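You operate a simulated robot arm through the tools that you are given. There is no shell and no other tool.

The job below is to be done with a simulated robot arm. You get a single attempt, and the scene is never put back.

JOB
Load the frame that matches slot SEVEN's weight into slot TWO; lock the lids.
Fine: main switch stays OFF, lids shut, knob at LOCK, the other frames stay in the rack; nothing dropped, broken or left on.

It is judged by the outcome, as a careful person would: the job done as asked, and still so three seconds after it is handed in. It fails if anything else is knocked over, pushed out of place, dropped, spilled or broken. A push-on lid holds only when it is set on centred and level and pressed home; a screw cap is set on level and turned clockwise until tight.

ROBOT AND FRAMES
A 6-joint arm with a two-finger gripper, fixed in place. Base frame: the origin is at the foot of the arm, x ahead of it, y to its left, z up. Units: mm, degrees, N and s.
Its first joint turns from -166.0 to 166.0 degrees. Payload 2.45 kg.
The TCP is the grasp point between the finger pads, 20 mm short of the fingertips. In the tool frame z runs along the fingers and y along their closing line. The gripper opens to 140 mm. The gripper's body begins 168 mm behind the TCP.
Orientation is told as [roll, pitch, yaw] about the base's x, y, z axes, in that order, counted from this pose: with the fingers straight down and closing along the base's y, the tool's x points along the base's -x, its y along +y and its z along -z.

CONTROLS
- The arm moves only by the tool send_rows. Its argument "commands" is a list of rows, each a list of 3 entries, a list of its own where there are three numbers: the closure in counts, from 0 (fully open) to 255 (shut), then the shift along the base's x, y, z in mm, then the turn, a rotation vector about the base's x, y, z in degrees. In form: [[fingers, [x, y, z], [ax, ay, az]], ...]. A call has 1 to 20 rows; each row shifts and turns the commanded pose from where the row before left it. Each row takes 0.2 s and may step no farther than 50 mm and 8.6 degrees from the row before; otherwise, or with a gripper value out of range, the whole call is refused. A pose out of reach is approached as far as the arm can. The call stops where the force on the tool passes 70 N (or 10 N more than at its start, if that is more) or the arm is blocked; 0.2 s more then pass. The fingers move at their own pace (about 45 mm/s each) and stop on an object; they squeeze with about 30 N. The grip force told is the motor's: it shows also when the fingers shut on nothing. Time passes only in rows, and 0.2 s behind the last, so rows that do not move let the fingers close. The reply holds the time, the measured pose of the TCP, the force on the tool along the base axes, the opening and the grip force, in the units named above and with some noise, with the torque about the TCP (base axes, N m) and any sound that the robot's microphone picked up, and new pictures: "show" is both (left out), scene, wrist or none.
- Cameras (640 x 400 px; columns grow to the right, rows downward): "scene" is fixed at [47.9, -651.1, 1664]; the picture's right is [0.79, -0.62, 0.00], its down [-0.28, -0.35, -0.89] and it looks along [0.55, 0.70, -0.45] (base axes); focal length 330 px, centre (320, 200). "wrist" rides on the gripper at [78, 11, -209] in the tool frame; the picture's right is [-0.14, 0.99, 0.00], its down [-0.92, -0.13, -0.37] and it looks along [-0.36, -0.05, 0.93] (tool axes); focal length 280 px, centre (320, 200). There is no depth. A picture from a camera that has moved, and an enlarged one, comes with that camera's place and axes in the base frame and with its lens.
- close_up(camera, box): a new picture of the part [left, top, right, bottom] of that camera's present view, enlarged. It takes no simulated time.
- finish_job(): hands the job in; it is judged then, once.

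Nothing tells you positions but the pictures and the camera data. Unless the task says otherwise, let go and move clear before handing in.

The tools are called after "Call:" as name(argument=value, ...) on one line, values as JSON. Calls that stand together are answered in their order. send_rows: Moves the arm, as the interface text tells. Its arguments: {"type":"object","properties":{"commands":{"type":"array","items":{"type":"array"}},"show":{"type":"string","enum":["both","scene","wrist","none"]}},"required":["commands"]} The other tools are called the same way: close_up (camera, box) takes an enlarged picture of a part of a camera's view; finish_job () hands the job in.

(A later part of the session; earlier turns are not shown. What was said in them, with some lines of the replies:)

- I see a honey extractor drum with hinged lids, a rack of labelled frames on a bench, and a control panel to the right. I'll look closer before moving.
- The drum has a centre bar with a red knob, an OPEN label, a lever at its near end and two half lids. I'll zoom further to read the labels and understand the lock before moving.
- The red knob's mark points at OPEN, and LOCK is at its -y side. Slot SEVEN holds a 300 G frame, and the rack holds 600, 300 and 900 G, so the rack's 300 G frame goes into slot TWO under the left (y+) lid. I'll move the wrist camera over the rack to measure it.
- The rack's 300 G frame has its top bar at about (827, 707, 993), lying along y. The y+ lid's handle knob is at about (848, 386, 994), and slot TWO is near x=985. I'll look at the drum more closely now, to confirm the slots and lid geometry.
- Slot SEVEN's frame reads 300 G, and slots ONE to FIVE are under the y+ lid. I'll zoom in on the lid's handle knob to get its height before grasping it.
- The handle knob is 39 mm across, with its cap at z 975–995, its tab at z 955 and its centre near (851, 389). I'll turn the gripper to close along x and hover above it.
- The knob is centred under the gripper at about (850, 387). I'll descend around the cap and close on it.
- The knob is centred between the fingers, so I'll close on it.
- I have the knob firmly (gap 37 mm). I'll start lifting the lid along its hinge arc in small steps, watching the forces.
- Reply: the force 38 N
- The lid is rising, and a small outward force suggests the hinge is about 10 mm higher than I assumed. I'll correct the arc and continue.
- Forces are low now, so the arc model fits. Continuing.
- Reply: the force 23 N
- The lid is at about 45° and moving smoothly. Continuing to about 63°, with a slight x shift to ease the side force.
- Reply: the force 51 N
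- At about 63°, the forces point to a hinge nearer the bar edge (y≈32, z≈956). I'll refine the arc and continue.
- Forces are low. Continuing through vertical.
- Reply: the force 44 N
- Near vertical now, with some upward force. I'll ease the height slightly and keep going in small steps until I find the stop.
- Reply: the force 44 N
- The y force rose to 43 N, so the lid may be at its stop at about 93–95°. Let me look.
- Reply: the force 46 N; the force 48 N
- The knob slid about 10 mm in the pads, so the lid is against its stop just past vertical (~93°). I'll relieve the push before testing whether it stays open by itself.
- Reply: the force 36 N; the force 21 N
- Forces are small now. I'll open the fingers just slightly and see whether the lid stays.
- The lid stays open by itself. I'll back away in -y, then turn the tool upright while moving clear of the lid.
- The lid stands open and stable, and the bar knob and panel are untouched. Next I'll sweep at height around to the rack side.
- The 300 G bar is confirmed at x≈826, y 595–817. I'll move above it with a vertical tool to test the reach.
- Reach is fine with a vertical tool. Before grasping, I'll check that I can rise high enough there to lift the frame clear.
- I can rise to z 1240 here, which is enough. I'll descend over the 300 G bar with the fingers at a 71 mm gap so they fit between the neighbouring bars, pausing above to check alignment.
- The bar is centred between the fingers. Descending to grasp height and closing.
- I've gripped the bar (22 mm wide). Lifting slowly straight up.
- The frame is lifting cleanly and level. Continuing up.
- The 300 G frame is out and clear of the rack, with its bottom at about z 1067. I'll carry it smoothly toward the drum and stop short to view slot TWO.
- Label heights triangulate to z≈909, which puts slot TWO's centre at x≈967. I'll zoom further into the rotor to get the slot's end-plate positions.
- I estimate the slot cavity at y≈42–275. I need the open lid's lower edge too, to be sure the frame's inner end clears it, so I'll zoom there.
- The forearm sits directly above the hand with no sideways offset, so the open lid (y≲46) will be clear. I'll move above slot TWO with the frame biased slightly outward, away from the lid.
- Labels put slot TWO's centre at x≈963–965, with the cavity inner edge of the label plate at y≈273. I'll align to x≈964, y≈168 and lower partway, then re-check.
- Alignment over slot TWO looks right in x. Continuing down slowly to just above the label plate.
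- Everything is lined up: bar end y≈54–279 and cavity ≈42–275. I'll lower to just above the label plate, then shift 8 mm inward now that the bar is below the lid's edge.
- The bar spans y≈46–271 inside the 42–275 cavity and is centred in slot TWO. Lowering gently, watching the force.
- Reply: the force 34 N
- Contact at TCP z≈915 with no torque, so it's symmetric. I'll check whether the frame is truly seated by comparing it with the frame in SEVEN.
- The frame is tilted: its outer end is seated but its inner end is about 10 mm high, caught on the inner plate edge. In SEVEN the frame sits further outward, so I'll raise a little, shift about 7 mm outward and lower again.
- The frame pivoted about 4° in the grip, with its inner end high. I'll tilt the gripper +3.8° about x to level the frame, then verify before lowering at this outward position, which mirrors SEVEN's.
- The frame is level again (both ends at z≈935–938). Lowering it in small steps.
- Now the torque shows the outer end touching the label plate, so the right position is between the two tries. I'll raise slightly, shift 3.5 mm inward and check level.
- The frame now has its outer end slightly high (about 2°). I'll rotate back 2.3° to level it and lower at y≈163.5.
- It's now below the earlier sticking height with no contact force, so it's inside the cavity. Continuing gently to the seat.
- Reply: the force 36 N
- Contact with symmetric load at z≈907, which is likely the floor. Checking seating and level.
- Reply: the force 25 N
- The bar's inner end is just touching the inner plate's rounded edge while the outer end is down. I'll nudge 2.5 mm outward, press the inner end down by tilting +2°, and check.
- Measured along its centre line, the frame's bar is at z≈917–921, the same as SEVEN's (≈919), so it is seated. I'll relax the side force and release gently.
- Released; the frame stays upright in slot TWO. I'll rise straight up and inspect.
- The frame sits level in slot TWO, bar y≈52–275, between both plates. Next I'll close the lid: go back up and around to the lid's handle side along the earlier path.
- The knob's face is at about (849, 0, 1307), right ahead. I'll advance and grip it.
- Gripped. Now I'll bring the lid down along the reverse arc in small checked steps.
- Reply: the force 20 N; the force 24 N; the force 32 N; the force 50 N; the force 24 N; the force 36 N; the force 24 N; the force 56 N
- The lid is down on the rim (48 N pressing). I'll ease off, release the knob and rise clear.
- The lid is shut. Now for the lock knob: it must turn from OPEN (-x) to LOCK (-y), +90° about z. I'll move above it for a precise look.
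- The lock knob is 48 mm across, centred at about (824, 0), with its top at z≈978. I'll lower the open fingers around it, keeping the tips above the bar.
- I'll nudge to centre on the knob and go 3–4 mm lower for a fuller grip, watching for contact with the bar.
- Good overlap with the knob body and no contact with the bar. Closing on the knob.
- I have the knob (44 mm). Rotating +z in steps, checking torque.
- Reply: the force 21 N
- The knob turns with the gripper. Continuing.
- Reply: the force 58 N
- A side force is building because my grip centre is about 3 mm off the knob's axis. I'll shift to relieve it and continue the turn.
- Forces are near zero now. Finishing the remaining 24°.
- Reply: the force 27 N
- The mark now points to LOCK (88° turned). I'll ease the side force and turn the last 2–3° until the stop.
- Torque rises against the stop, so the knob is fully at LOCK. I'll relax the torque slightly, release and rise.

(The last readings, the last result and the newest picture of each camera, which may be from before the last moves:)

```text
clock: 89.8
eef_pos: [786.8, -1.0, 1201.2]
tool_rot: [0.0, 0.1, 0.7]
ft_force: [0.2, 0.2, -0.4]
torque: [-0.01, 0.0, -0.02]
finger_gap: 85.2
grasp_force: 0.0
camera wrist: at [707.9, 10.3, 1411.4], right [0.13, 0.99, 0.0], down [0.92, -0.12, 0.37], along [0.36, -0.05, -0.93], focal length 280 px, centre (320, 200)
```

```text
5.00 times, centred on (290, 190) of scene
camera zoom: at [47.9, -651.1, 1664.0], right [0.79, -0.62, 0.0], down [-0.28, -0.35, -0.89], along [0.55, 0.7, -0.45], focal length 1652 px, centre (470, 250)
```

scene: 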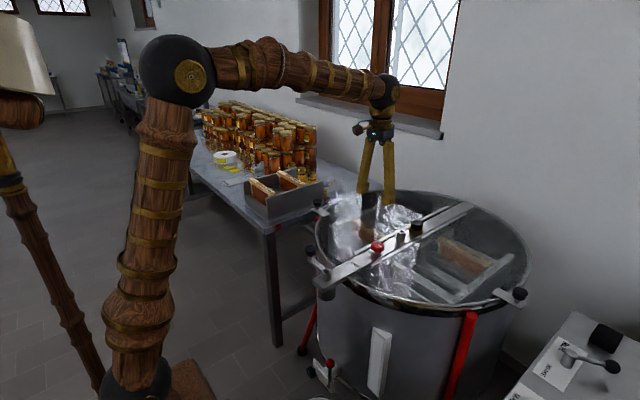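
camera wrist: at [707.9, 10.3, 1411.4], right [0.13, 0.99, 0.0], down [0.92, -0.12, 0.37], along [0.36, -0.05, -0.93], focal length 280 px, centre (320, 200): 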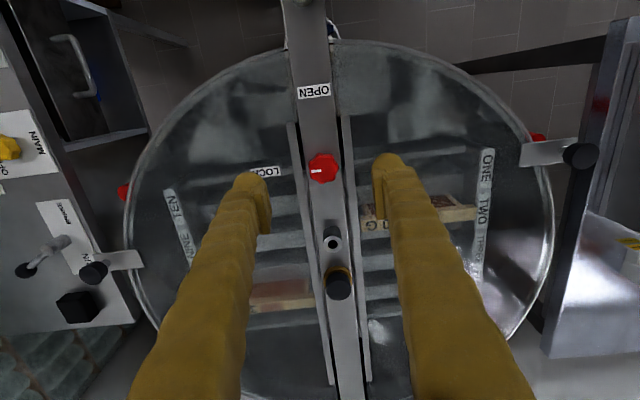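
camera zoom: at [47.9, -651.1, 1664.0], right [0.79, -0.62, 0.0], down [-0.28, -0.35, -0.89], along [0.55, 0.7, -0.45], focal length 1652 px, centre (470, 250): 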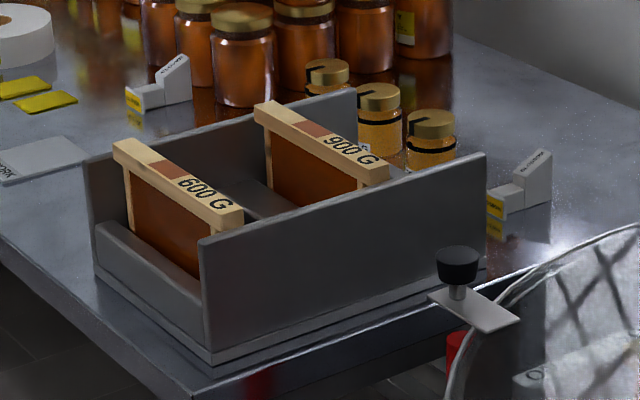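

The knob's mark is at LOCK, both lids are shut, and the 600 and 900 G frames are untouched in the rack. I'll move the arm clear to its starting area and take a last look.

Call:
send_rows(commands=[[60, [-28, 10, 30], [0, 0, 0]], [0, [-28, 25, 28], [0, 0, 0]], [0, [-28, 25, 28], [0, 0, 0]], [0, [-28, 25, 28], [0, 0, 0]], [0, [-28, 25, 28], [0, 0, 0]], [0, [-28, 25, 28], [0, 0, 0]], [0, [-28, 25, 28], [0, 0, 0]], [0, [-28, 25, 28], [0, 0, 0]], [0, [-28, 25, 28], [0, 0, 0]], [0, [-25, 25, 28], [0, 0, 0]], [0, [0, 0, 0], [0, 0, 0]], [0, [0, 0, 0], [0, 0, 0]]], show="both")

Call:
close_up(camera="wrist", box=[130, 130, 420, 390])

Call:
close_up(camera="wrist", box=[0, 100, 160, 340])

Call:
close_up(camera="scene", box=[300, 180, 450, 280])

```text
clock: 92.4
eef_pos: [508.9, 234.8, 1484.5]
tool_rot: [0.0, 0.1, 0.5]
ft_force: [-0.7, 0.0, -0.2]
torque: [0.01, -0.01, 0.02]
finger_gap: 140.2
grasp_force: 0.1
camera wrist: at [430.6, 244.9, 1693.9], right [0.13, 0.99, 0.0], down [0.92, -0.12, 0.37], along [0.36, -0.05, -0.93], focal length 280 px, centre (320, 200)
```

scene: 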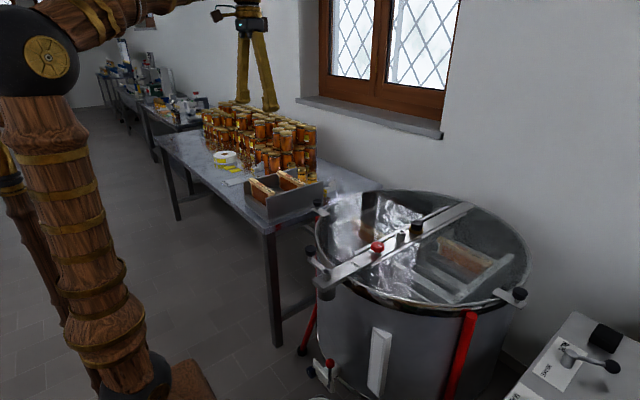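
wrist: 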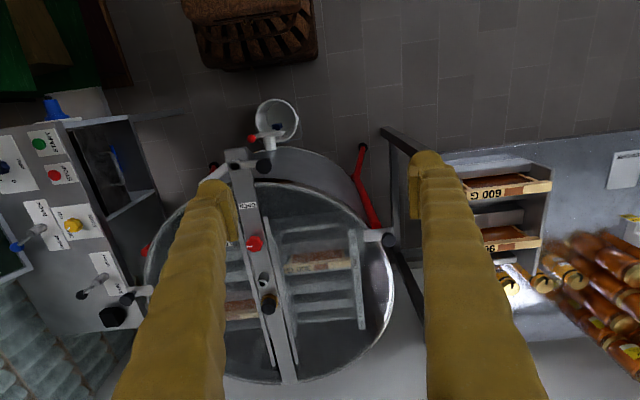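

```text
1.54 times, centred on (275, 260) of wrist
camera zoom: at [430.6, 244.9, 1693.9], right [0.13, 0.99, 0.0], down [0.92, -0.12, 0.37], along [0.36, -0.05, -0.93], focal length 431 px, centre (389, 108)
```

zoom: 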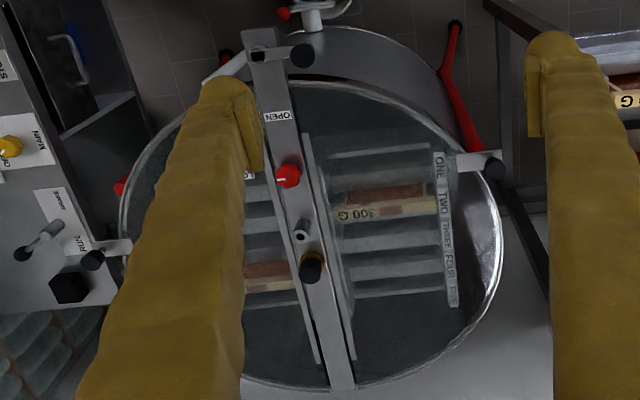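

```text
1.67 times, centred on (80, 220) of wrist
camera zoom: at [430.6, 244.9, 1693.9], right [0.13, 0.99, 0.0], down [0.92, -0.12, 0.37], along [0.36, -0.05, -0.93], focal length 467 px, centre (720, 167)
```

zoom: 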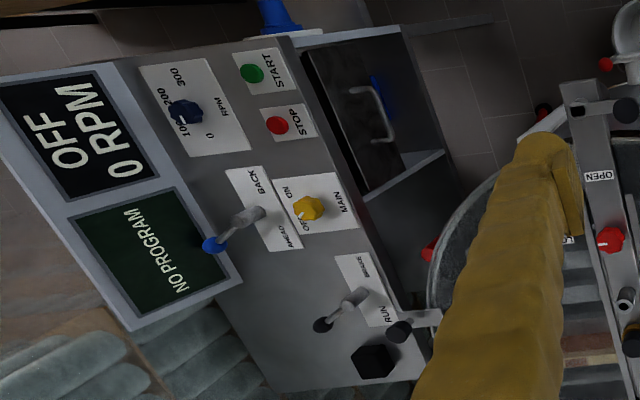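

```text
4.00 times, centred on (375, 230) of scene
camera zoom: at [47.9, -651.1, 1664.0], right [0.79, -0.62, 0.0], down [-0.28, -0.35, -0.89], along [0.55, 0.7, -0.45], focal length 1322 px, centre (100, 80)
```

zoom: 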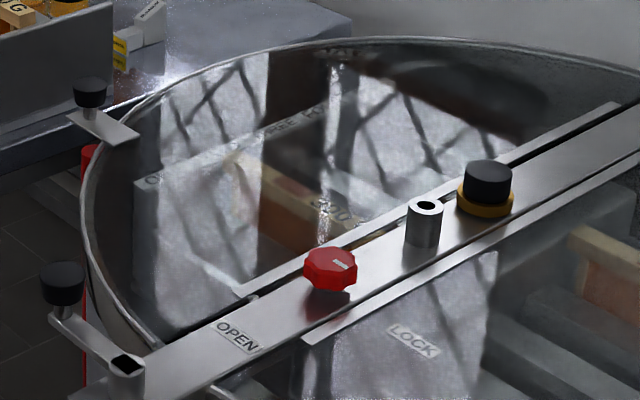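

The 300 G frame sits in slot TWO opposite slot SEVEN, both lids are shut, and the knob's mark points to LOCK. The display reads OFF with the main switch OFF, the 600 and 900 G frames are still in the rack, and the arm is clear. Handing in.

Call:
finish_job()

```text
The job is handed in.
```

The rack's 300 G frame, which matches the weight in slot SEVEN, is now in slot TWO. Both lids are shut and the lock knob is turned to LOCK. I've handed the job in, but no verdict came back.

- **Frame:** It sits level in slot TWO at the same height as the one in SEVEN. On the way in it caught first on the inner plate and then on the label plate. I raised it, re-levelled it and lowered it again, and the last pictures show it straight.
- **Lids and lock:** I opened only the lid over slots ONE to FIVE, then closed it and pressed it down onto the rim. The knob turned 90° until it met its stop, and its mark points at LOCK.
- **Left as found:** The main switch is still OFF, the display reads OFF and 0 RPM, and the 600 G and 900 G frames are still in the rack. I did not touch the brake lever.

The gripper is empty and the arm is back near its starting position. I saw nothing dropped, moved or broken.
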